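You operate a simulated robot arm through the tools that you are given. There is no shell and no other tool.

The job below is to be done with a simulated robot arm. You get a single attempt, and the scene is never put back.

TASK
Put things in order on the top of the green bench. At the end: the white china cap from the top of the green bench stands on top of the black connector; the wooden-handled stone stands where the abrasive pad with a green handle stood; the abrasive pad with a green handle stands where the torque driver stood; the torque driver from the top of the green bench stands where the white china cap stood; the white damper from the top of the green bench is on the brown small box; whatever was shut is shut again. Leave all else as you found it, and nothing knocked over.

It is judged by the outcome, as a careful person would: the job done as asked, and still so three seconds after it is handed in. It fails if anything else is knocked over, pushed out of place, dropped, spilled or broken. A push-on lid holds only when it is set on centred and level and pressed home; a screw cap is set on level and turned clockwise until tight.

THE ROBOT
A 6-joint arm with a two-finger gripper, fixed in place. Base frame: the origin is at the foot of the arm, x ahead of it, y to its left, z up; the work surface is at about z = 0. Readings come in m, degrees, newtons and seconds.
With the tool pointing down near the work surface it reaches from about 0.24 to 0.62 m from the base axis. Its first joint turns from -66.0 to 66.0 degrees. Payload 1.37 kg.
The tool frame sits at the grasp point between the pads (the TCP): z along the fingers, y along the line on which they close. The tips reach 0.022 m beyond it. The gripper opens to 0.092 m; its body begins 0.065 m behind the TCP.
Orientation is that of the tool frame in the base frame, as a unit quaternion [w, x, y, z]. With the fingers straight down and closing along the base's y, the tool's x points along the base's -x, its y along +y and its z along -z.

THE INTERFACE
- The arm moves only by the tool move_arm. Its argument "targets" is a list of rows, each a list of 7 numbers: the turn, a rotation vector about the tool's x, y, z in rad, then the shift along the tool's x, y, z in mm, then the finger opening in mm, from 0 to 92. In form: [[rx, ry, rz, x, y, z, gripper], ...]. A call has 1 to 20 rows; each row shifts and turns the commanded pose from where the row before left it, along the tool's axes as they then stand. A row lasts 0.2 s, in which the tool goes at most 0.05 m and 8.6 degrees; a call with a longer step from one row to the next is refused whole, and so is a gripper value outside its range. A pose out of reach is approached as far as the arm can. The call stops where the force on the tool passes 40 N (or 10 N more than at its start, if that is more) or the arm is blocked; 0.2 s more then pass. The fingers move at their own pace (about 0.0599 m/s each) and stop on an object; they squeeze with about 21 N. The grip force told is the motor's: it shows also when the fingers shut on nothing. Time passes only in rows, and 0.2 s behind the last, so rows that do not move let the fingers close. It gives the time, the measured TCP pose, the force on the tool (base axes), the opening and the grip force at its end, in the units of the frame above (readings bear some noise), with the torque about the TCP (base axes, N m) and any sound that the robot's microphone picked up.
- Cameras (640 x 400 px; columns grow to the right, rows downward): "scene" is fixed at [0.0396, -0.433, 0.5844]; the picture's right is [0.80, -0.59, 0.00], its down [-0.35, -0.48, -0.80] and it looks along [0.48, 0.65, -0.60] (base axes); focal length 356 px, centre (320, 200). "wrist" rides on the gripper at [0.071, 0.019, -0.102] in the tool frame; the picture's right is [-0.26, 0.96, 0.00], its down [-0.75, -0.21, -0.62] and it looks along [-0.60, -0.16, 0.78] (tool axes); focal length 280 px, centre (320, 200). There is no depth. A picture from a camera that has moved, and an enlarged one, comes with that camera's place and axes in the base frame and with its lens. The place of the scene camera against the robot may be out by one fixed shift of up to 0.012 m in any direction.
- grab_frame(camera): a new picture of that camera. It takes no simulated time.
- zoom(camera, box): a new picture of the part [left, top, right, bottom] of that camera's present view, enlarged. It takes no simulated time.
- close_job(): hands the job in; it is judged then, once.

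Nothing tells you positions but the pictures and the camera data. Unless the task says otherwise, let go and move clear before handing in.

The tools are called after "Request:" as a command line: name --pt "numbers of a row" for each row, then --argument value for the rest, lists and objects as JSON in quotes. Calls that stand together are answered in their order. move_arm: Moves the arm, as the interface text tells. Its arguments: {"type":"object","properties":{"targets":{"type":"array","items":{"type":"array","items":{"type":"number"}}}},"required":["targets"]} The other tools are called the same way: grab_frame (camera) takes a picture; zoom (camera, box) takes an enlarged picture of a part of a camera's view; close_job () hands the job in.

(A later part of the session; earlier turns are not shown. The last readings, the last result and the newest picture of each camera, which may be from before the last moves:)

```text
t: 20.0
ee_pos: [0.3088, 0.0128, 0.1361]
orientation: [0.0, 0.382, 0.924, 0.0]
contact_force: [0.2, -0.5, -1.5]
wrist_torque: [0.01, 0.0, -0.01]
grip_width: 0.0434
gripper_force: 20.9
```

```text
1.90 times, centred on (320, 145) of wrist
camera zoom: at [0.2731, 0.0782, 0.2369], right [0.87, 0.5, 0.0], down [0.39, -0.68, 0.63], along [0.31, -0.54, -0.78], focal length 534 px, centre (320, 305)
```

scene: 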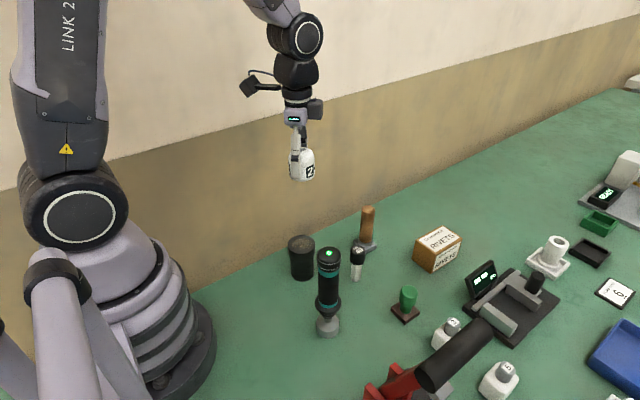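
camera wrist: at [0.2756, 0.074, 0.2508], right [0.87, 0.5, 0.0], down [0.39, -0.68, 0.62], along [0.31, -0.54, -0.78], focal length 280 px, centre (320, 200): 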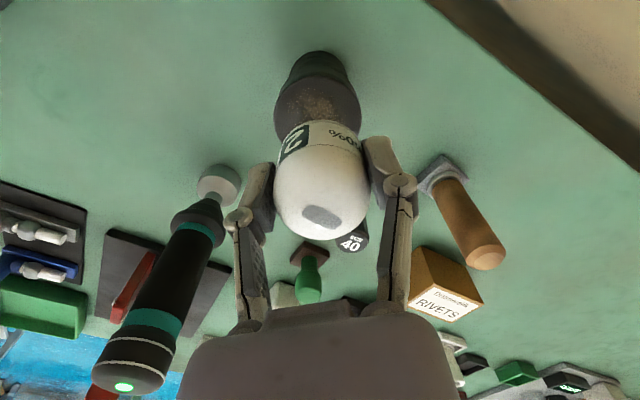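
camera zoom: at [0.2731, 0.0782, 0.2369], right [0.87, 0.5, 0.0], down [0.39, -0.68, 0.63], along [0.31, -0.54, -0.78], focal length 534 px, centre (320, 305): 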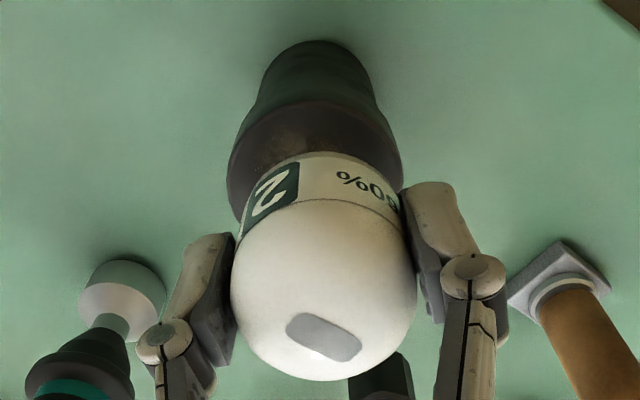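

Alignment is good in both views. I lower in small steps watching the force.

Request:
move_arm --pt "0 0 0 0 0 3 30" --pt "0 0 0 0 0 3 30" --pt "0 0 0 0 0 2 30" --pt "0 0 0 0 0 0 30"

Request:
zoom --camera "scene" --box '[285, 215, 325, 255]'

```text
t: 21.0
ee_pos: [0.3088, 0.0137, 0.1295]
orientation: [0.0, 0.383, 0.924, 0.0]
contact_force: [1.1, -0.3, -0.6]
wrist_torque: [-0.03, -0.02, -0.01]
grip_width: 0.0431
gripper_force: 20.5
```

```text
10.00 times, centred on (305, 235) of scene
camera zoom: at [0.0396, -0.433, 0.5844], right [0.8, -0.59, 0.0], down [-0.35, -0.48, -0.8], along [0.48, 0.65, -0.6], focal length 3556 px, centre (470, -150)
```

zoom: 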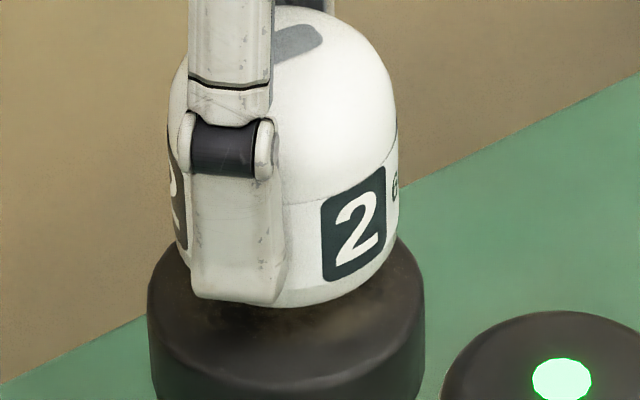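

Still a small gap. I continue down in 1.5 mm steps.

Request:
move_arm --pt "0 0 0 0 0 1.5 30" --pt "0 0 0 0 0 1.5 30" --pt "0 0 0 0 0 0 30"

Request:
zoom --camera "scene" --box '[285, 215, 325, 255]'

```text
t: 21.8
ee_pos: [0.3091, 0.0143, 0.1249]
orientation: [0.0, 0.383, 0.924, 0.0]
contact_force: [-1.3, 0.1, -2.3]
wrist_torque: [0.06, -0.01, 0.0]
grip_width: 0.0432
gripper_force: 21.2
```

```text
10.00 times, centred on (305, 235) of scene
camera zoom: at [0.0396, -0.433, 0.5844], right [0.8, -0.59, 0.0], down [-0.35, -0.48, -0.8], along [0.48, 0.65, -0.6], focal length 3556 px, centre (470, -150)
```

zoom: 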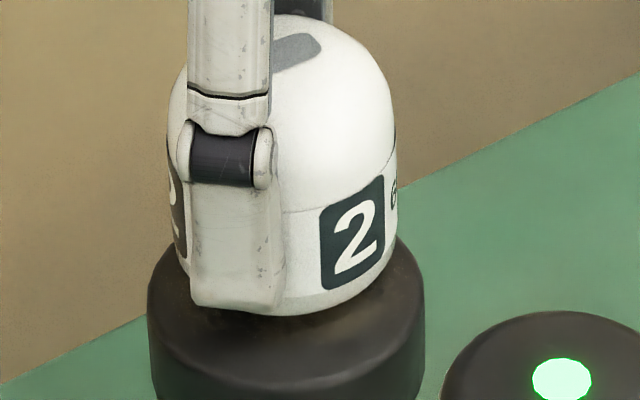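

No contact yet. I continue down a little more.

Request:
move_arm --pt "0 0 0 0 0 1.5 30" --pt "0 0 0 0 0 1 30" --pt "0 0 0 0 0 0 30"

Request:
grab_frame --camera "wrist"

```text
t: 22.6
ee_pos: [0.3085, 0.0155, 0.1222]
orientation: [0.0, 0.383, 0.924, 0.0]
contact_force: [0.2, 0.6, -1.0]
wrist_torque: [0.02, 0.01, -0.02]
grip_width: 0.0433
gripper_force: 21.3
```

```text
taken
camera wrist: at [0.2728, 0.0788, 0.2241], right [0.87, 0.5, 0.0], down [0.39, -0.68, 0.62], along [0.31, -0.54, -0.78], focal length 280 px, centre (320, 200)
```

wrist: 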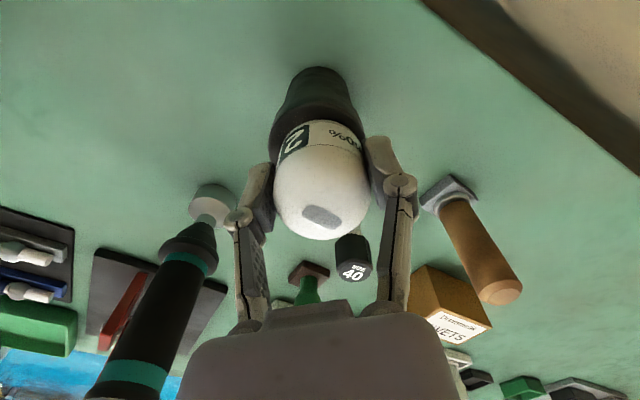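

Still no contact force. Continuing in 1 mm steps.

Request:
move_arm --pt "0 0 0 0 0 1 30" --pt "0 0 0 0 0 1 30" --pt "0 0 0 0 0 1 30" --pt "0 0 0 0 0 0 30"

Request:
zoom --camera "scene" --box '[285, 215, 325, 255]'

```text
t: 23.6
ee_pos: [0.3101, 0.016, 0.1206]
orientation: [-0.001, 0.382, 0.924, 0.0]
contact_force: [0.8, 0.2, -1.0]
wrist_torque: [0.02, -0.03, -0.01]
grip_width: 0.0434
gripper_force: 21.3
```

```text
10.00 times, centred on (305, 235) of scene
camera zoom: at [0.0396, -0.433, 0.5844], right [0.8, -0.59, 0.0], down [-0.35, -0.48, -0.8], along [0.48, 0.65, -0.6], focal length 3556 px, centre (470, -150)
```

zoom: 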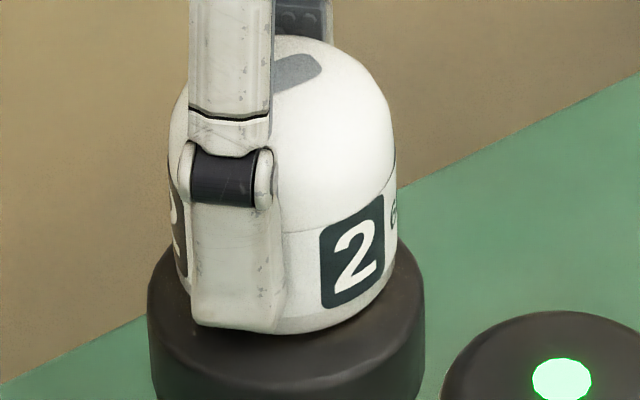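

Very close now. A few more 1 mm steps.

Request:
move_arm --pt "0 0 0 0 0 1 30" --pt "0 0 0 0 0 1 30" --pt "0 0 0 0 0 0 30"

Request:
zoom --camera "scene" --box '[285, 215, 325, 255]'

```text
t: 24.4
ee_pos: [0.3102, 0.0152, 0.1186]
orientation: [0.0, 0.383, 0.924, 0.0]
contact_force: [0.1, 0.7, -1.3]
wrist_torque: [-0.04, -0.01, 0.0]
grip_width: 0.0433
gripper_force: 21.2
```

```text
10.00 times, centred on (305, 235) of scene
camera zoom: at [0.0396, -0.433, 0.5844], right [0.8, -0.59, 0.0], down [-0.35, -0.48, -0.8], along [0.48, 0.65, -0.6], focal length 3556 px, centre (470, -150)
```

zoom: 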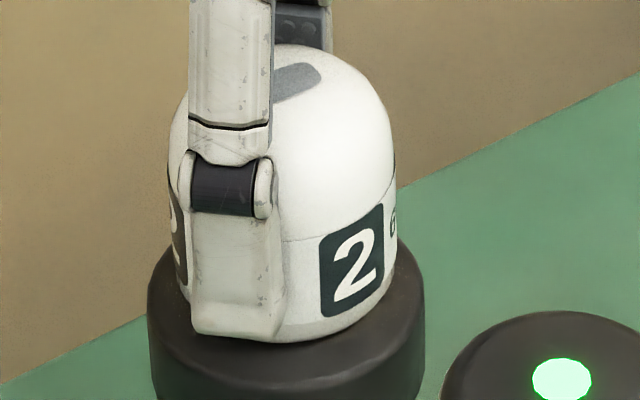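

Continuing gently.

Request:
move_arm --pt "0 0 0 0 0 1 30" --pt "0 0 0 0 0 1 30" --pt "0 0 0 0 0 0 30"

Request:
zoom --camera "scene" --box '[285, 215, 325, 255]'

```text
t: 25.2
ee_pos: [0.3097, 0.0149, 0.116]
orientation: [0.001, 0.383, 0.924, 0.0]
contact_force: [-0.3, 0.7, -0.5]
wrist_torque: [-0.03, -0.02, 0.01]
grip_width: 0.0433
gripper_force: 21.0
```

```text
10.00 times, centred on (305, 235) of scene
camera zoom: at [0.0396, -0.433, 0.5844], right [0.8, -0.59, 0.0], down [-0.35, -0.48, -0.8], along [0.48, 0.65, -0.6], focal length 3556 px, centre (470, -150)
```

zoom: 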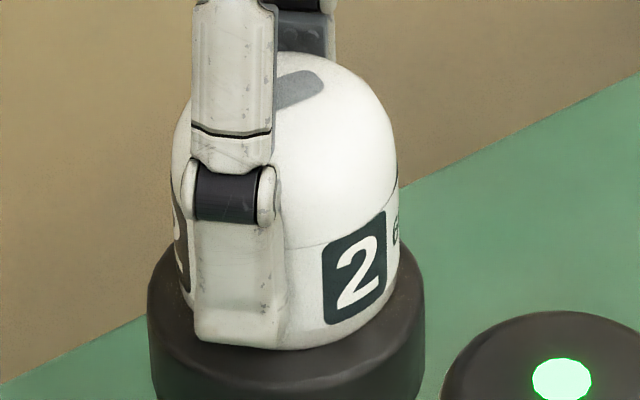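

Continuing gently, watching for contact.

Request:
move_arm --pt "0 0 0 0 0 1 30" --pt "0 0 0 0 0 0 30"

Request:
zoom --camera "scene" --box '[285, 215, 325, 255]'

```text
t: 25.8
ee_pos: [0.3096, 0.014, 0.116]
orientation: [0.001, 0.382, 0.924, 0.001]
contact_force: [-0.5, 1.0, 12.0]
wrist_torque: [-0.01, -0.02, 0.01]
grip_width: 0.043
gripper_force: 21.0
```

```text
10.00 times, centred on (305, 235) of scene
camera zoom: at [0.0396, -0.433, 0.5844], right [0.8, -0.59, 0.0], down [-0.35, -0.48, -0.8], along [0.48, 0.65, -0.6], focal length 3556 px, centre (470, -150)
```

zoom: 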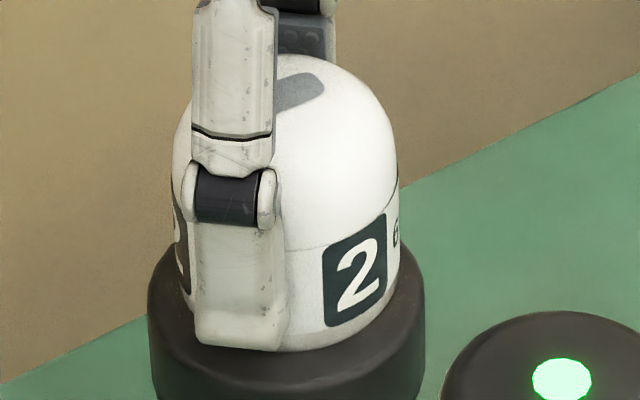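

Contact (12 N), with the cap centred on the connector. I relieve the force slightly, open, and rise straight up.

Request:
move_arm --pt "0 0 0 0 0 -0.7 30" --pt "0 0 0 0 0 0 48" --pt "0 0 0 0 0 0 60" --pt "0 0 0 0 0 0 70" --pt "0 0 0 0 0 0 70"

Request:
zoom --camera "scene" --box '[270, 190, 340, 290]'

Request:
grab_frame --camera "wrist"

```text
t: 27.0
ee_pos: [0.3101, 0.0157, 0.1152]
orientation: [-0.001, 0.383, 0.924, 0.0]
contact_force: [-0.9, 1.1, 0.2]
wrist_torque: [0.04, -0.03, -0.01]
grip_width: 0.0702
gripper_force: 0.1
```

```text
4.00 times, centred on (305, 240) of scene
camera zoom: at [0.0396, -0.433, 0.5844], right [0.8, -0.59, 0.0], down [-0.35, -0.48, -0.8], along [0.48, 0.65, -0.6], focal length 1422 px, centre (380, 40)
```

zoom: 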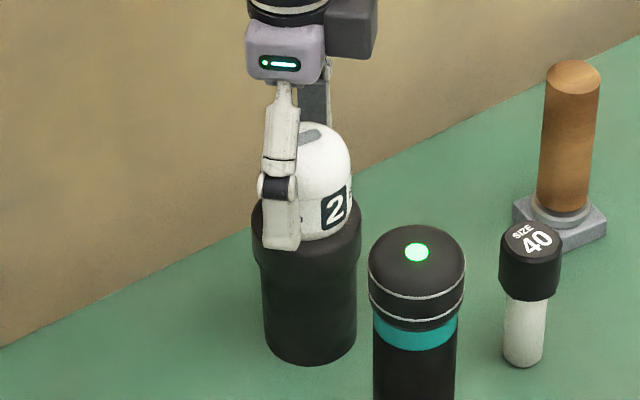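

```text
taken
camera wrist: at [0.2732, 0.0789, 0.2167], right [0.87, 0.5, 0.0], down [0.39, -0.68, 0.62], along [0.31, -0.54, -0.78], focal length 280 px, centre (320, 200)
```

wrist: 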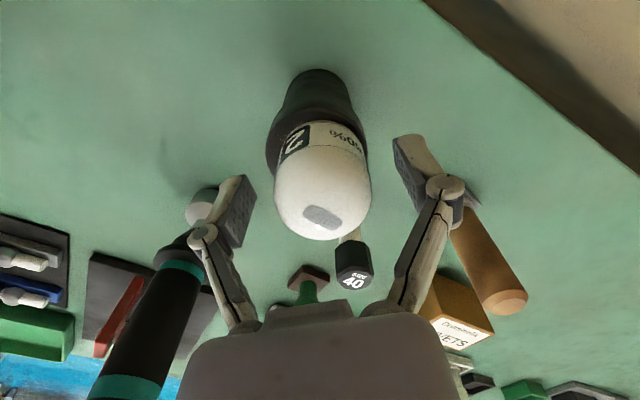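

The cap stands on the connector, free of the fingers. I rise straight up, return to zero yaw, and go above the torque driver.

Request:
move_arm --pt "0 0 0 0 0 -15 70" --pt "0 0 0 0 0 -40 70" --pt "0 0 0 0 0 -45 70" --pt "0 0 0 0 0 -45 70" --pt "0 0 0 0 0 -45 70" --pt "0 0 0 0 0 -45 75" --pt "0 0 -0.1309 0 0 0 75" --pt "0 0 -0.1309 0 0 0 75" --pt "0 0 -0.1309 0 0 0 75" --pt "0 0 -0.1309 0 0 0 75" --pt "0 0 -0.1309 0 0 0 75" --pt "0 0 -0.1309 0 0 0 75" --pt "0 0 0 9.4 -35.4 0 75" --pt "0 0 0 9.4 -35.4 0 75" --pt "0 0 0 9.4 -35.4 0 75" --pt "0 0 0 9.4 -35.4 0 75" --pt "0 0 0 0 0 0 75"

Request:
grab_frame --camera "wrist"

Request:
grab_frame --camera "scene"

```text
t: 30.6
ee_pos: [0.2714, -0.1273, 0.3486]
orientation: [0.0, 0.0, 1.0, 0.001]
contact_force: [-0.3, 0.7, -0.2]
wrist_torque: [-0.01, 0.03, 0.0]
grip_width: 0.075
gripper_force: 0.0
```

```text
taken
camera wrist: at [0.2005, -0.1075, 0.4501], right [0.26, 0.96, 0.0], down [0.75, -0.2, 0.62], along [0.6, -0.16, -0.78], focal length 280 px, centre (320, 200)
```

wrist: 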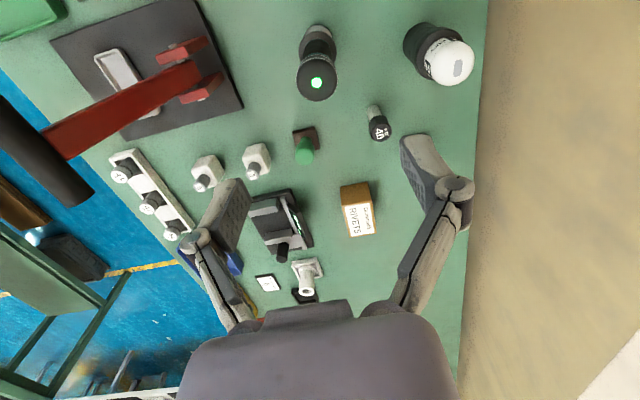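

```text
taken
```

scene: 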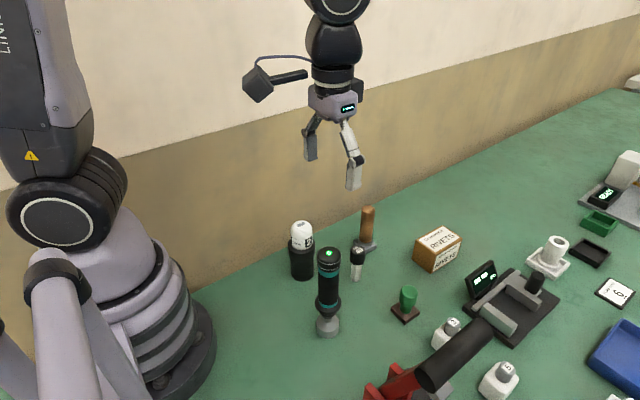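

Request:
zoom --camera "wrist" --box '[270, 10, 370, 120]'

Request:
zoom --camera "scene" --box '[270, 200, 350, 300]'

```text
3.64 times, centred on (320, 65) of wrist
camera zoom: at [0.2005, -0.1075, 0.4501], right [0.26, 0.96, 0.0], down [0.75, -0.2, 0.62], along [0.6, -0.16, -0.78], focal length 1020 px, centre (320, 691)
```

zoom: 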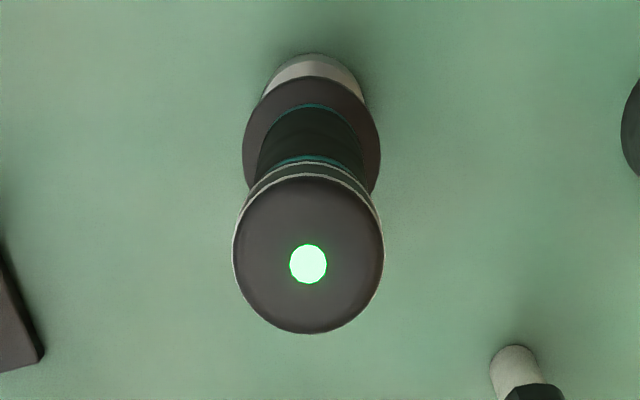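

```text
4.00 times, centred on (310, 250) of scene
camera zoom: at [0.0396, -0.433, 0.5844], right [0.8, -0.59, 0.0], down [-0.35, -0.48, -0.8], along [0.48, 0.65, -0.6], focal length 1422 px, centre (360, 0)
```

zoom: 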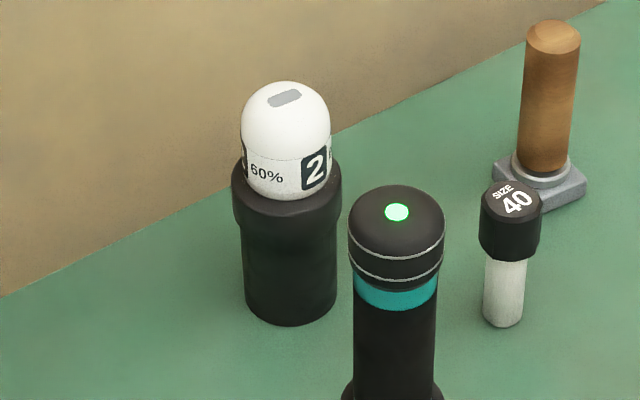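

The cap stands well on the connector. The driver is about 2.5 mm toward −y of my tool axis; I correct, then descend to grip the plain tube section at about z=0.148.

Request:
move_arm --pt "0 0 0 0 -2.5 0 75" --pt "0 0 0 0 0 40 75" --pt "0 0 0 0 0 40 75" --pt "0 0 0 0 0 40 75" --pt "0 0 0 0 0 40 75" --pt "0 0 0 0 0 25 75" --pt "0 0 0 0 0 14 75" --pt "0 0 0 0 0 0 75"

Request:
grab_frame --camera "wrist"

Request:
zoom --camera "scene" --box '[270, 180, 390, 350]'

```text
t: 32.4
ee_pos: [0.2709, -0.13, 0.1509]
orientation: [-0.001, 0.001, 1.0, 0.0]
contact_force: [-0.8, 0.0, 0.3]
wrist_torque: [0.03, -0.03, 0.0]
grip_width: 0.0749
gripper_force: 0.0
```

```text
taken
camera wrist: at [0.2012, -0.1099, 0.2517], right [0.26, 0.96, 0.0], down [0.75, -0.21, 0.63], along [0.6, -0.16, -0.78], focal length 280 px, centre (320, 200)
```

wrist: 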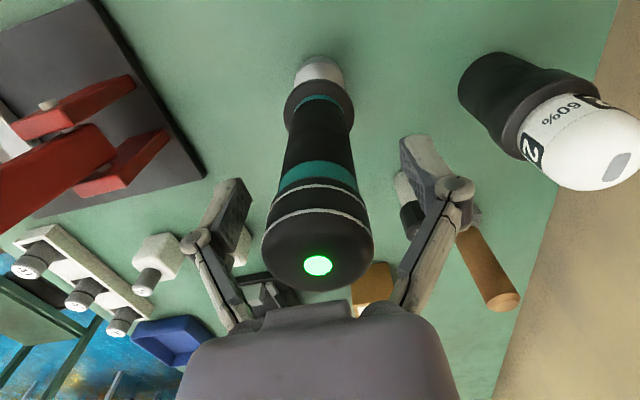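

```text
2.35 times, centred on (330, 265) of scene
camera zoom: at [0.0396, -0.433, 0.5844], right [0.8, -0.59, 0.0], down [-0.35, -0.48, -0.8], along [0.48, 0.65, -0.6], focal length 837 px, centre (296, 47)
```

zoom: 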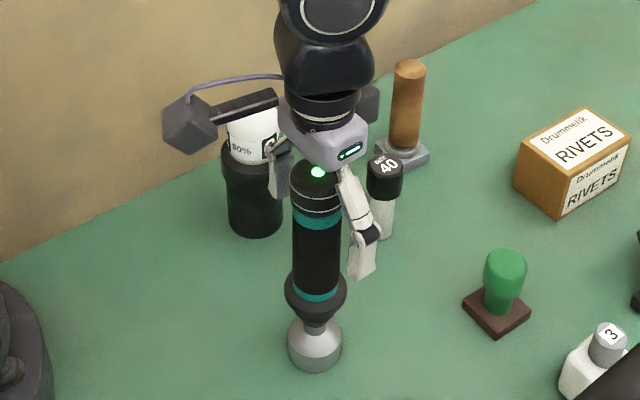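

Clear around. I lower 5 mm more and close on the tube.

Request:
move_arm --pt "0 0 0 0 0 5 75" --pt "0 0 0 0 0 0 20" --pt "0 0 0 0 0 0 20" --pt "0 0 0 0 0 0 20" --pt "0 0 0 0 0 0 20" --pt "0 0 0 0 0 0 20"

Request:
zoom --camera "scene" --box '[290, 220, 370, 350]'

```text
t: 33.8
ee_pos: [0.2714, -0.1303, 0.1458]
orientation: [0.0, 0.001, 1.0, 0.0]
contact_force: [0.1, -0.3, 0.8]
wrist_torque: [0.02, -0.07, 0.01]
grip_width: 0.0407
gripper_force: 21.8
```

```text
3.08 times, centred on (330, 285) of scene
camera zoom: at [0.0396, -0.433, 0.5844], right [0.8, -0.59, 0.0], down [-0.35, -0.48, -0.8], along [0.48, 0.65, -0.6], focal length 1094 px, centre (289, -62)
```

zoom: 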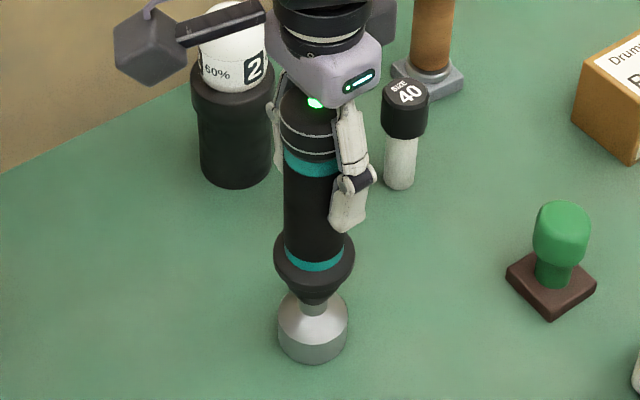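

The grip reads 40.7 mm, a bit wider than I expected for the tube; I'll look closely before lifting.

Request:
zoom --camera "scene" --box '[305, 235, 355, 300]'

Request:
grab_frame --camera "wrist"

Request:
zoom --camera "wrist" --box '[220, 40, 420, 320]'

```text
6.15 times, centred on (330, 268) of scene
camera zoom: at [0.0396, -0.433, 0.5844], right [0.8, -0.59, 0.0], down [-0.35, -0.48, -0.8], along [0.48, 0.65, -0.6], focal length 2188 px, centre (258, -215)
```

zoom: 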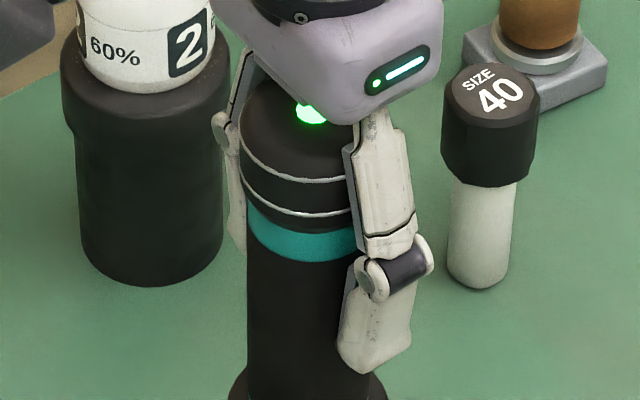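

```text
taken
camera wrist: at [0.2012, -0.1097, 0.2475], right [0.26, 0.96, 0.0], down [0.75, -0.21, 0.62], along [0.6, -0.16, -0.78], focal length 280 px, centre (320, 200)
```

wrist: 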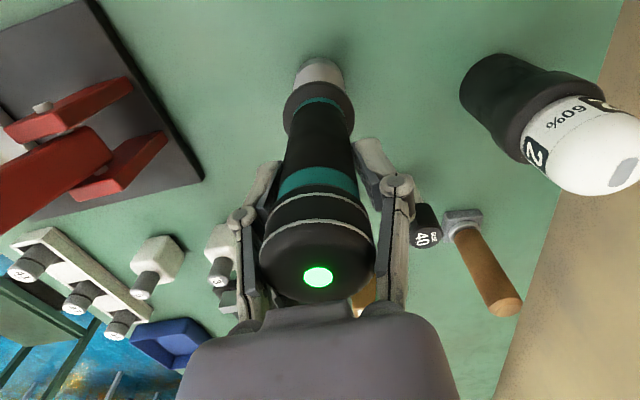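

```text
1.43 times, centred on (320, 180) of wrist
camera zoom: at [0.2012, -0.1097, 0.2475], right [0.26, 0.96, 0.0], down [0.75, -0.21, 0.62], along [0.6, -0.16, -0.78], focal length 401 px, centre (320, 229)
```

zoom: 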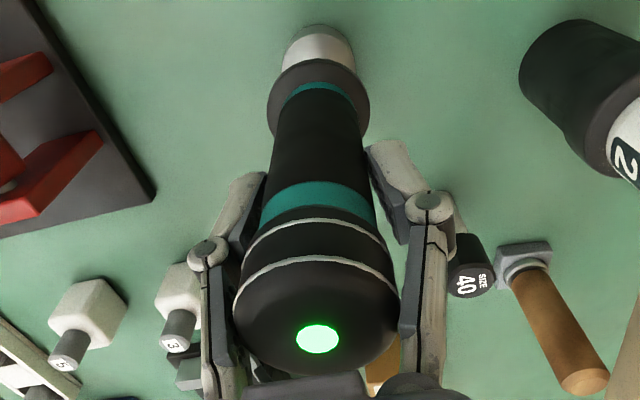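

The upper finger links are touching the wider collar while the pads don't reach the tube. I'll open, rise about 27 mm so the pads take the collar itself, and close again.

Request:
move_arm --pt "0 0 0 0 0 0 50" --pt "0 0 0 0 0 0 65" --pt "0 0 0 0 0 0 65" --pt "0 0 0 0 0 -14 65" --pt "0 0 0 0 0 -13 65" --pt "0 0 0 0 0 0 65"

Request:
zoom --camera "scene" --box '[295, 225, 365, 345]'

Request:
grab_frame --camera "wrist"

```text
t: 35.2
ee_pos: [0.2709, -0.1303, 0.1727]
orientation: [0.0, 0.0, 1.0, 0.001]
contact_force: [0.0, 0.5, -1.3]
wrist_torque: [0.02, -0.02, 0.0]
grip_width: 0.0646
gripper_force: 0.1
```

```text
3.33 times, centred on (330, 285) of scene
camera zoom: at [0.0396, -0.433, 0.5844], right [0.8, -0.59, 0.0], down [-0.35, -0.48, -0.8], along [0.48, 0.65, -0.6], focal length 1185 px, centre (287, -83)
```

zoom: 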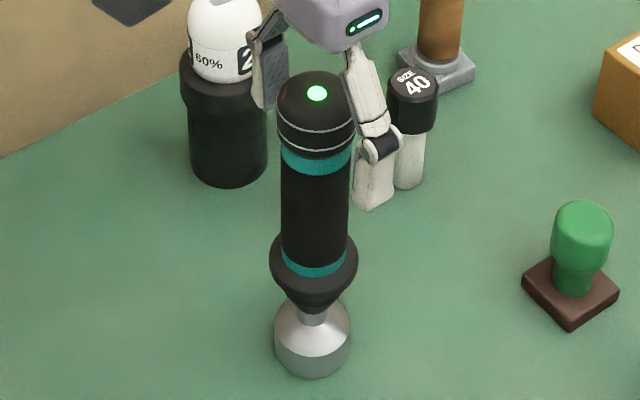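

```text
taken
camera wrist: at [0.2013, -0.1093, 0.2748], right [0.26, 0.96, 0.0], down [0.75, -0.21, 0.62], along [0.6, -0.16, -0.78], focal length 280 px, centre (320, 200)
```

wrist: 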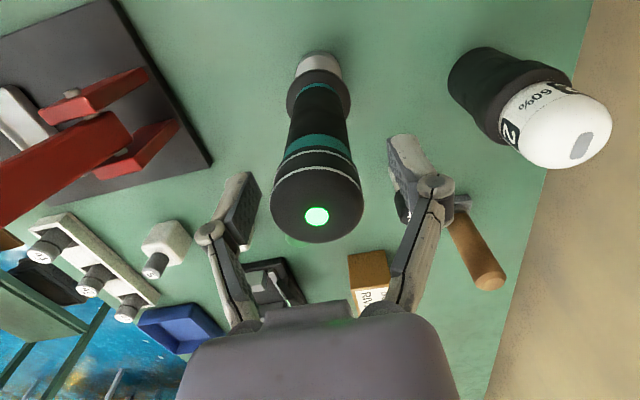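

Now the pads are level with the collar. I close.

Request:
move_arm --pt "0 0 0 0 0 0 45" --pt "0 0 0 0 0 0 20" --pt "0 0 0 0 0 0 20" --pt "0 0 0 0 0 0 20" --pt "0 0 0 0 0 0 20"

Request:
zoom --camera "scene" --box '[295, 225, 365, 345]'

Request:
zoom --camera "wrist" --box '[220, 40, 420, 320]'

```text
t: 36.4
ee_pos: [0.2721, -0.1303, 0.1736]
orientation: [0.001, 0.0, 1.0, 0.0]
contact_force: [-1.0, -0.8, 6.3]
wrist_torque: [-0.03, 0.09, 0.1]
grip_width: 0.0346
gripper_force: 20.4
```

```text
3.33 times, centred on (330, 285) of scene
camera zoom: at [0.0396, -0.433, 0.5844], right [0.8, -0.59, 0.0], down [-0.35, -0.48, -0.8], along [0.48, 0.65, -0.6], focal length 1185 px, centre (287, -83)
```

zoom: 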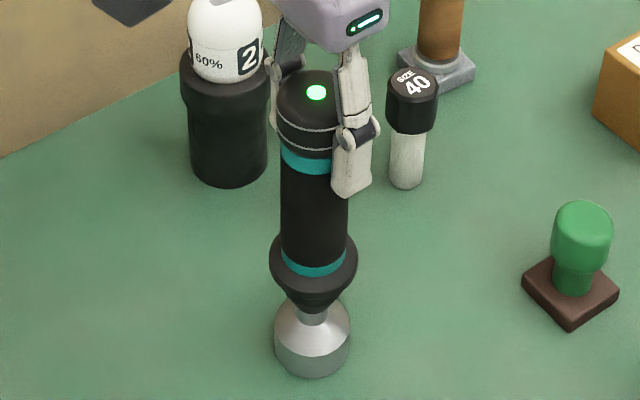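

```text
1.43 times, centred on (320, 180) of wrist
camera zoom: at [0.2014, -0.1094, 0.2747], right [0.26, 0.96, 0.0], down [0.75, -0.2, 0.63], along [0.6, -0.16, -0.78], focal length 401 px, centre (320, 229)
```

zoom: 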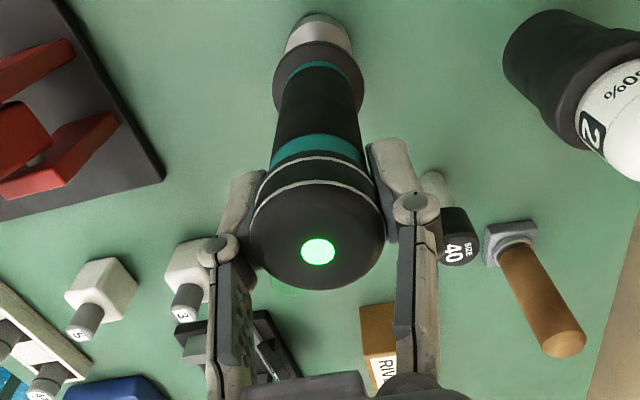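

Gripped at 34.6 mm on the collar. I lift it slowly and check that it hangs straight.

Request:
move_arm --pt "0 0 0 0 0 -5 20" --pt "0 0 0 0 0 -15 20" --pt "0 0 0 0 0 -30 20" --pt "0 0 0 0 0 -40 20" --pt "0 0 0 0 0 -40 20" --pt "0 0 0 0 0 -40 20" --pt "0 0 0 0 0 0 20"

Request:
grab_frame --camera "scene"

Request:
grab_frame --camera "wrist"

```text
t: 38.0
ee_pos: [0.2718, -0.129, 0.3417]
orientation: [0.001, 0.001, 1.0, 0.0]
contact_force: [-0.8, 0.0, -5.3]
wrist_torque: [-0.01, -0.02, -0.02]
grip_width: 0.0344
gripper_force: 20.7
```

```text
taken
```

scene: 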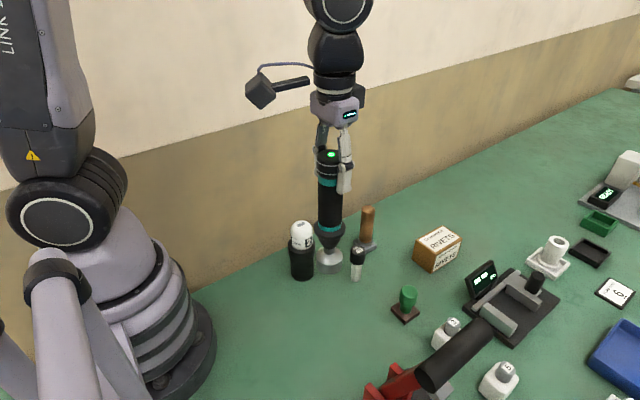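

```text
taken
camera wrist: at [0.2019, -0.1091, 0.4433], right [0.26, 0.96, 0.0], down [0.75, -0.21, 0.62], along [0.6, -0.16, -0.78], focal length 280 px, centre (320, 200)
```

wrist: 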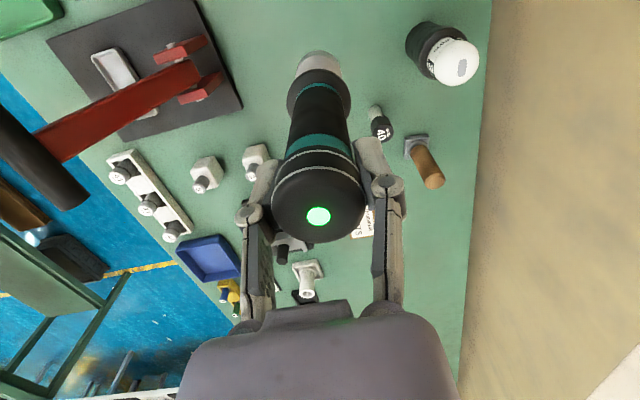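

It hangs straight. I carry it across, base about 0.17 above the bench, to the cap's old place.

Request:
move_arm --pt "0 0 0 -39.6 17.7 0 20" --pt "0 0 0 -39.6 17.7 0 20" --pt "0 0 0 -39.6 17.7 0 20" --pt "0 0 0 -39.6 17.7 0 20" --pt "0 0 0 -39.6 17.7 0 20" --pt "0 0 0 -39.6 17.7 0 20" --pt "0 0 0 -39.6 17.7 0 20" --pt "0 0 0 -39.6 17.7 0 20" --pt "0 0 0 0 0 0 20" --pt "0 0 0 0 0 0 20"

Request:
grab_frame --camera "scene"

```text
t: 40.2
ee_pos: [0.5893, 0.0137, 0.3457]
orientation: [-0.001, 0.0, 1.0, -0.001]
contact_force: [0.1, -0.2, -4.9]
wrist_torque: [0.02, 0.02, 0.0]
grip_width: 0.0345
gripper_force: 20.7
```

```text
taken
```

scene: 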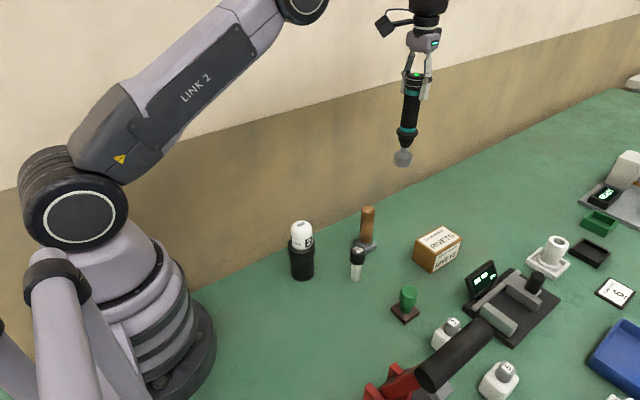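

In position. I lower to about 1 cm above the bench, then creep.

Request:
move_arm --pt "0 0 0 0 0 38 20" --pt "0 0 0 0 0 38 20" --pt "0 0 0 0 0 38 20" --pt "0 0 0 0 0 30 20" --pt "0 0 0 0 0 14 20" --pt "0 0 0 0 0 4 20" --pt "0 0 0 0 0 0 20"

Request:
zoom --camera "scene" --box '[340, 100, 460, 260]'

Request:
grab_frame --camera "wrist"

```text
t: 41.8
ee_pos: [0.5876, 0.0119, 0.1803]
orientation: [0.0, 0.001, 1.0, 0.0]
contact_force: [-0.9, 0.2, -5.6]
wrist_torque: [0.02, -0.01, 0.02]
grip_width: 0.0346
gripper_force: 20.5
```

```text
2.50 times, centred on (400, 180) of scene
camera zoom: at [0.0397, -0.433, 0.5844], right [0.8, -0.59, 0.0], down [-0.35, -0.48, -0.8], along [0.48, 0.65, -0.6], focal length 889 px, centre (120, 250)
```

zoom: 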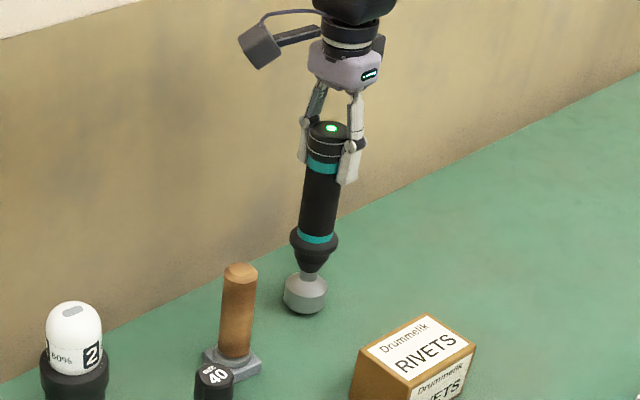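

```text
taken
camera wrist: at [0.5173, 0.0317, 0.2817], right [0.26, 0.96, 0.0], down [0.75, -0.21, 0.62], along [0.6, -0.16, -0.78], focal length 280 px, centre (320, 200)
```

wrist: 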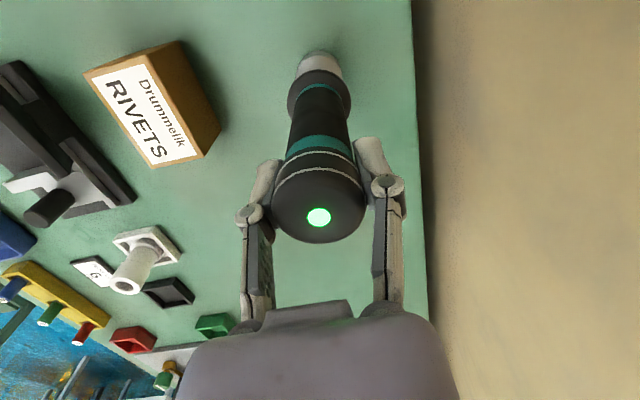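

It lines up with the cap's former spot. Creeping down to touch.

Request:
move_arm --pt "0 0 0 0 0 2 20" --pt "0 0 0 0 0 2 20" --pt "0 0 0 0 0 1 20" --pt "0 0 0 0 0 0 20"

```text
t: 42.8
ee_pos: [0.5893, 0.0118, 0.1764]
orientation: [0.0, 0.001, 1.0, 0.0]
contact_force: [-1.0, 0.4, -6.0]
wrist_torque: [-0.01, -0.01, 0.03]
grip_width: 0.0344
gripper_force: 21.4
```

Request:
move_arm --pt "0 0 0 0 0 1 20" --pt "0 0 0 0 0 1 20" --pt "0 0 0 0 0 0 20"

```text
t: 43.6
ee_pos: [0.5907, 0.0123, 0.1743]
orientation: [0.0, 0.0, 1.0, -0.001]
contact_force: [-0.6, 0.2, -5.5]
wrist_torque: [-0.04, -0.04, -0.02]
grip_width: 0.0347
gripper_force: 21.1
```

Still hanging free (−5.5 N), so I continue in 0.7 mm steps.

Request:
move_arm --pt "0 0 0 0 0 0.7 20" --pt "0 0 0 0 0 0.7 20" --pt "0 0 0 0 0 0 20"

```text
t: 44.4
ee_pos: [0.59, 0.0118, 0.174]
orientation: [0.0, 0.0, 1.0, 0.0]
contact_force: [-3.0, -0.8, 4.0]
wrist_torque: [0.08, 0.41, 0.04]
grip_width: 0.0346
gripper_force: 20.8
```

Contact made; the driver's base is on the bench. I open gently and check it stands.

Request:
move_arm --pt "0 0 0 0 0 0 38" --pt "0 0 0 0 0 0 46" --pt "0 0 0 0 0 0 58" --pt "0 0 0 0 0 0 68" --pt "0 0 0 0 0 0 68"

Request:
grab_frame --camera "wrist"

Request:
zoom --camera "scene" --box '[340, 100, 460, 260]'

```text
t: 45.6
ee_pos: [0.5887, 0.0109, 0.1738]
orientation: [0.001, 0.0, 1.0, 0.0]
contact_force: [-0.4, 0.0, 0.0]
wrist_torque: [0.02, 0.02, -0.01]
grip_width: 0.0683
gripper_force: 0.1
```

```text
taken
camera wrist: at [0.5182, 0.0313, 0.2741], right [0.26, 0.96, 0.0], down [0.75, -0.21, 0.62], along [0.6, -0.16, -0.78], focal length 280 px, centre (320, 200)
```

wrist: 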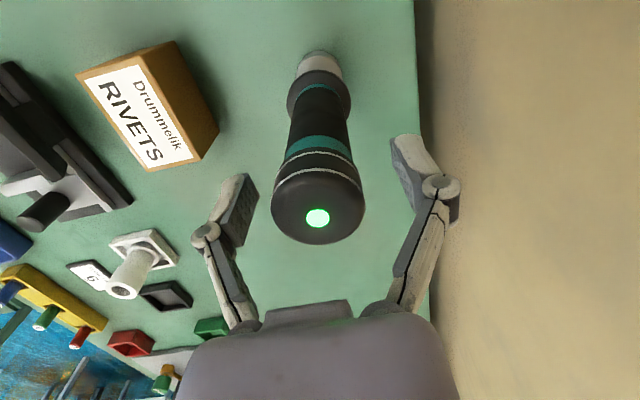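

```text
2.50 times, centred on (400, 180) of scene
camera zoom: at [0.0396, -0.433, 0.5844], right [0.8, -0.59, 0.0], down [-0.35, -0.48, -0.8], along [0.48, 0.65, -0.6], focal length 889 px, centre (120, 250)
```

zoom: 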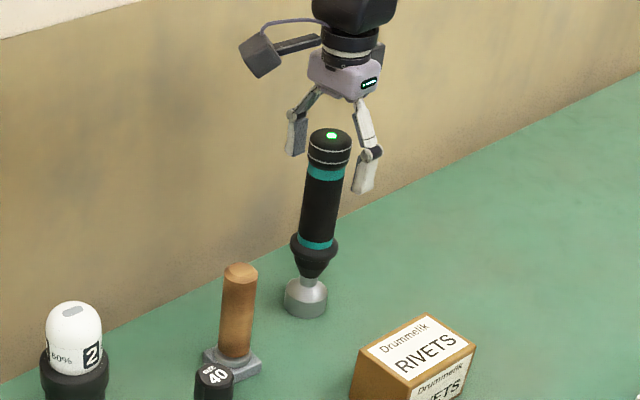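

The driver stands upright and free. I rise and go above the green-handled pad.

Request:
move_arm --pt "0 0 0 0 0 -15 70" --pt "0 0 0 0 0 -35 70" --pt "0 0 0 0 0 -45 70" --pt "0 0 0 0 0 -45 70" --pt "0 0 0 0 0 -45 70" --pt "0 0 0 29.7 -33.2 0 70" --pt "0 0 0 29.7 -33.2 0 70" --pt "0 0 0 29.7 -33.2 0 70" --pt "0 0 0 29.7 -33.2 0 70" --pt "0 0 0 29.7 -33.2 0 70" --pt "0 0 0 29.7 -33.2 0 70" --pt "0 0 0 0 0 40 70" --pt "0 0 0 0 0 40 70" --pt "0 0 0 0 0 0 70"

Request:
grab_frame --camera "wrist"

Request:
grab_frame --camera "scene"

```text
t: 48.6
ee_pos: [0.4102, -0.1862, 0.2772]
orientation: [0.0, 0.0, 1.0, 0.0]
contact_force: [0.0, 0.0, 0.7]
wrist_torque: [0.02, 0.0, 0.03]
grip_width: 0.07
gripper_force: 0.0
```

```text
taken
camera wrist: at [0.3398, -0.1666, 0.3787], right [0.26, 0.96, 0.0], down [0.75, -0.2, 0.63], along [0.6, -0.16, -0.78], focal length 280 px, centre (320, 200)
```

wrist: 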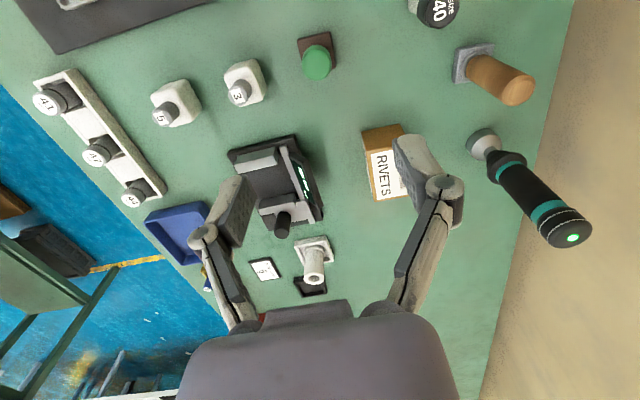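

```text
taken
```

scene: 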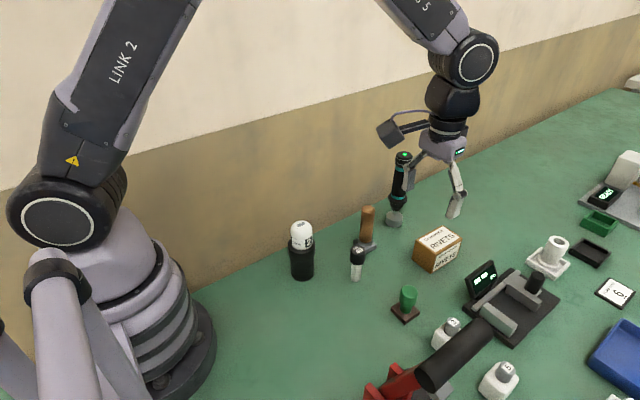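

Request:
zoom --camera "wrist" --box '[280, 15, 360, 95]'

Request:
zoom --camera "scene" --box '[380, 270, 430, 330]'

```text
5.00 times, centred on (320, 55) of wrist
camera zoom: at [0.3398, -0.1666, 0.3787], right [0.26, 0.96, 0.0], down [0.75, -0.2, 0.63], along [0.6, -0.16, -0.78], focal length 1402 px, centre (320, 925)
```

zoom: 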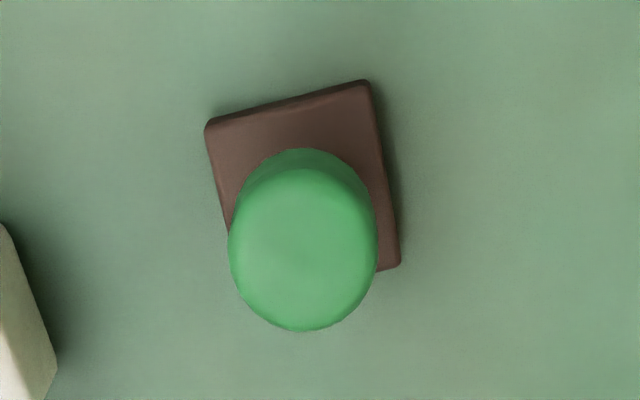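

```text
6.67 times, centred on (405, 300) of scene
camera zoom: at [0.0396, -0.433, 0.5844], right [0.8, -0.59, 0.0], down [-0.35, -0.48, -0.8], along [0.48, 0.65, -0.6], focal length 2371 px, centre (-247, -467)
```

zoom: 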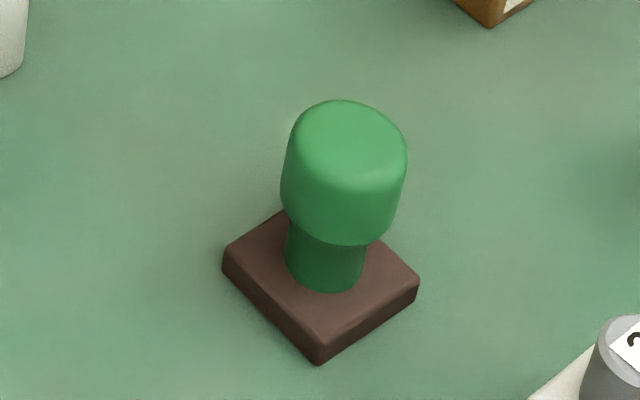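

The pad is ~3.5 mm toward −y. I correct, narrow the opening, and descend onto its green handle.

Request:
move_arm --pt "0 0 0 2.4 -3.5 0 60" --pt "0 0 0 0 0 45 60" --pt "0 0 0 0 0 45 60" --pt "0 0 0 0 0 45 60" --pt "0 0 0 0 0 45 60" --pt "0 0 0 0 0 30 60" --pt "0 0 0 0 0 17 60" --pt "0 0 0 0 0 0 60"

Request:
grab_frame --camera "wrist"

Request:
zoom --camera "scene" --box '[370, 240, 470, 340]'

```text
t: 50.4
ee_pos: [0.4058, -0.1906, 0.0506]
orientation: [0.001, 0.0, 1.0, 0.0]
contact_force: [-0.8, 0.2, -0.1]
wrist_torque: [0.03, -0.02, -0.03]
grip_width: 0.0599
gripper_force: 0.0
```

```text
taken
camera wrist: at [0.3345, -0.171, 0.1517], right [0.26, 0.96, 0.0], down [0.75, -0.21, 0.63], along [0.6, -0.16, -0.78], focal length 280 px, centre (320, 200)
```

wrist: 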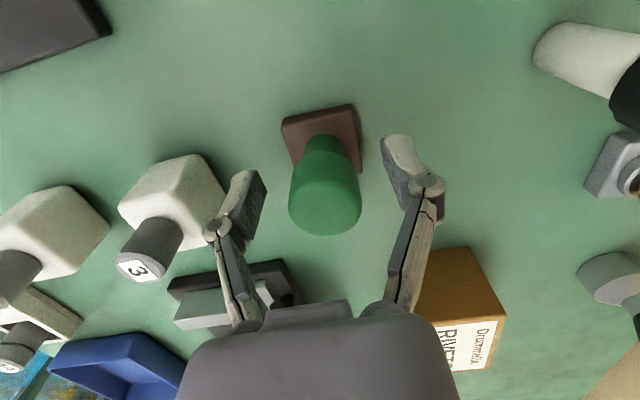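

```text
4.00 times, centred on (420, 290) of scene
camera zoom: at [0.0396, -0.433, 0.5844], right [0.8, -0.59, 0.0], down [-0.35, -0.48, -0.8], along [0.48, 0.65, -0.6], focal length 1422 px, centre (-80, -160)
```

zoom: 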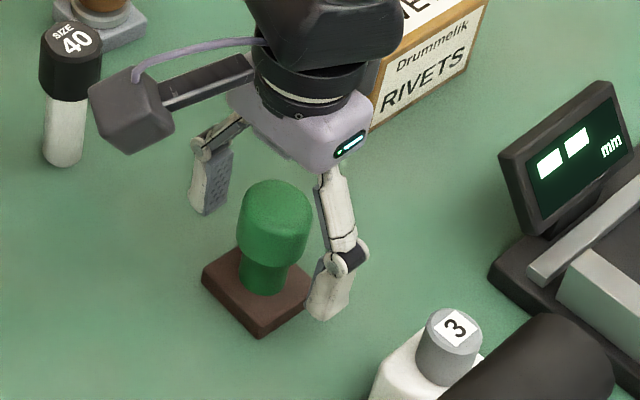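

The pads are level with the handle's head. I close and lift slightly.

Request:
move_arm --pt "0 0 0 0 0 2 60" --pt "0 0 0 0 0 0 40" --pt "0 0 0 0 0 0 15" --pt "0 0 0 0 0 0 15" --pt "0 0 0 0 0 0 15" --pt "0 0 0 0 0 0 15"

Request:
zoom --camera "scene" --box '[370, 240, 470, 340]'

Request:
grab_frame --camera "wrist"

```text
t: 51.8
ee_pos: [0.4065, -0.1913, 0.0486]
orientation: [0.0, 0.0, 1.0, 0.0]
contact_force: [0.7, 1.1, 1.9]
wrist_torque: [-0.01, -0.05, -0.01]
grip_width: 0.0301
gripper_force: 20.7
```

```text
4.00 times, centred on (420, 290) of scene
camera zoom: at [0.0396, -0.433, 0.5844], right [0.8, -0.59, 0.0], down [-0.35, -0.48, -0.8], along [0.48, 0.65, -0.6], focal length 1422 px, centre (-80, -160)
```

zoom: 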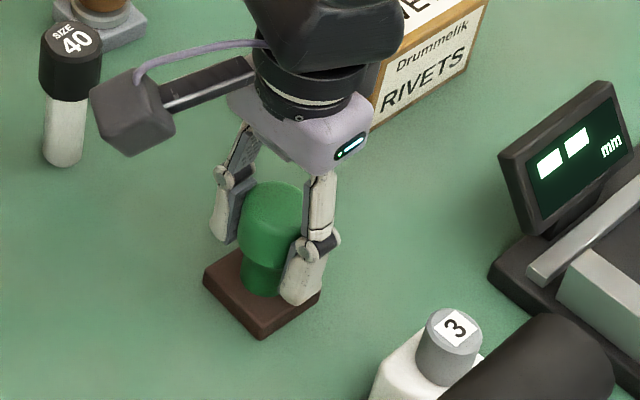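

```text
taken
camera wrist: at [0.3354, -0.1709, 0.1498], right [0.26, 0.96, 0.0], down [0.75, -0.21, 0.63], along [0.6, -0.16, -0.78], focal length 280 px, centre (320, 200)
```

wrist: 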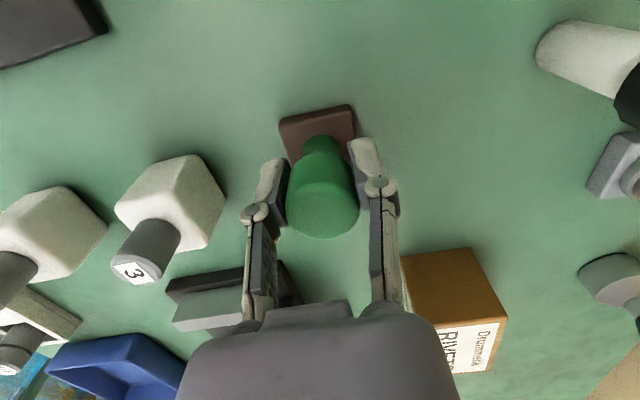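

Gripped at 30 mm. I lift and carry it to the driver's old place (0.271, −0.130).

Request:
move_arm --pt "0 0 0 0 0 -10 15" --pt "0 0 0 0 0 -40 15" --pt "0 0 0 0 0 -45 15" --pt "0 0 0 0 0 -45 15" --pt "0 0 0 33.9 15.1 0 15" --pt "0 0 0 33.9 15.1 0 15" --pt "0 0 0 33.9 15.1 0 15" --pt "0 0 0 33.9 15.1 0 15" --pt "0 0 0 0 0 0 15" --pt "0 0 0 0 0 40 15" --pt "0 0 0 0 0 40 15" --pt "0 0 0 0 0 40 15" --pt "0 0 0 0 0 10 15" --pt "0 0 0 0 0 0 15"

Request:
grab_frame --camera "wrist"

Request:
grab_frame --camera "scene"

```text
t: 54.8
ee_pos: [0.2735, -0.1305, 0.0586]
orientation: [0.0, 0.0, 1.0, 0.0]
contact_force: [-0.2, -1.0, -0.8]
wrist_torque: [0.0, 0.0, 0.04]
grip_width: 0.03
gripper_force: 20.6
```

```text
taken
camera wrist: at [0.2023, -0.109, 0.1596], right [0.26, 0.96, 0.0], down [0.75, -0.21, 0.63], along [0.6, -0.16, -0.78], focal length 280 px, centre (320, 200)
```

wrist: 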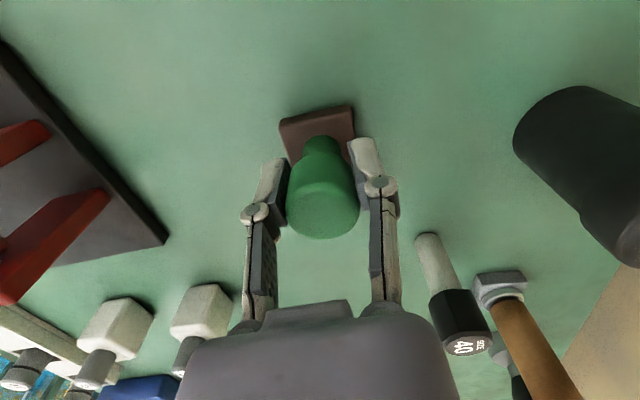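

```text
taken
```

scene: 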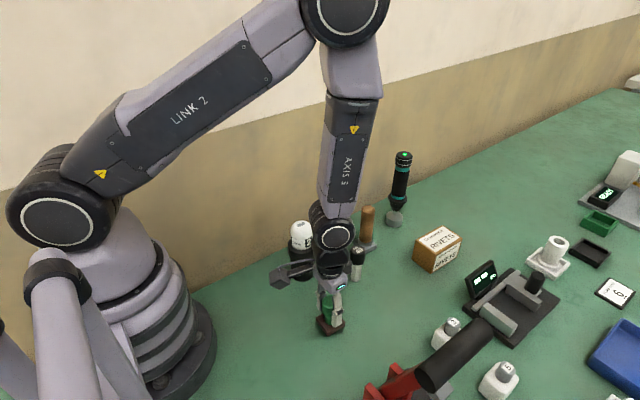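

It is over the driver's old spot. Lowering in small steps to contact.

Request:
move_arm --pt "0 0 0 1.5 0 3 15" --pt "0 0 0 0 0 3 15" --pt "0 0 0 0 0 1.5 15" --pt "0 0 0 0 0 0 15"

```text
t: 55.8
ee_pos: [0.2719, -0.1306, 0.0517]
orientation: [0.001, 0.0, 1.0, 0.0]
contact_force: [0.1, 0.2, -1.1]
wrist_torque: [-0.03, -0.01, -0.01]
grip_width: 0.0305
gripper_force: 20.6
```

Request:
move_arm --pt "0 0 0 0 0 1 15" --pt "0 0 0 0 0 1 15" --pt "0 0 0 0 0 0 15"

```text
t: 56.6
ee_pos: [0.2705, -0.1317, 0.0496]
orientation: [0.0, 0.0, 1.0, 0.0]
contact_force: [0.1, -0.6, -0.7]
wrist_torque: [-0.02, -0.02, 0.0]
grip_width: 0.0304
gripper_force: 21.5
```

Request:
move_arm --pt "0 0 0 0 0 0.7 15" --pt "0 0 0 0 0 0.7 15" --pt "0 0 0 0 0 0 15"

```text
t: 57.4
ee_pos: [0.2708, -0.1315, 0.0474]
orientation: [0.001, 0.0, 1.0, 0.0]
contact_force: [-2.2, 0.6, 16.4]
wrist_torque: [0.0, -0.03, -0.01]
grip_width: 0.0301
gripper_force: 21.1
```

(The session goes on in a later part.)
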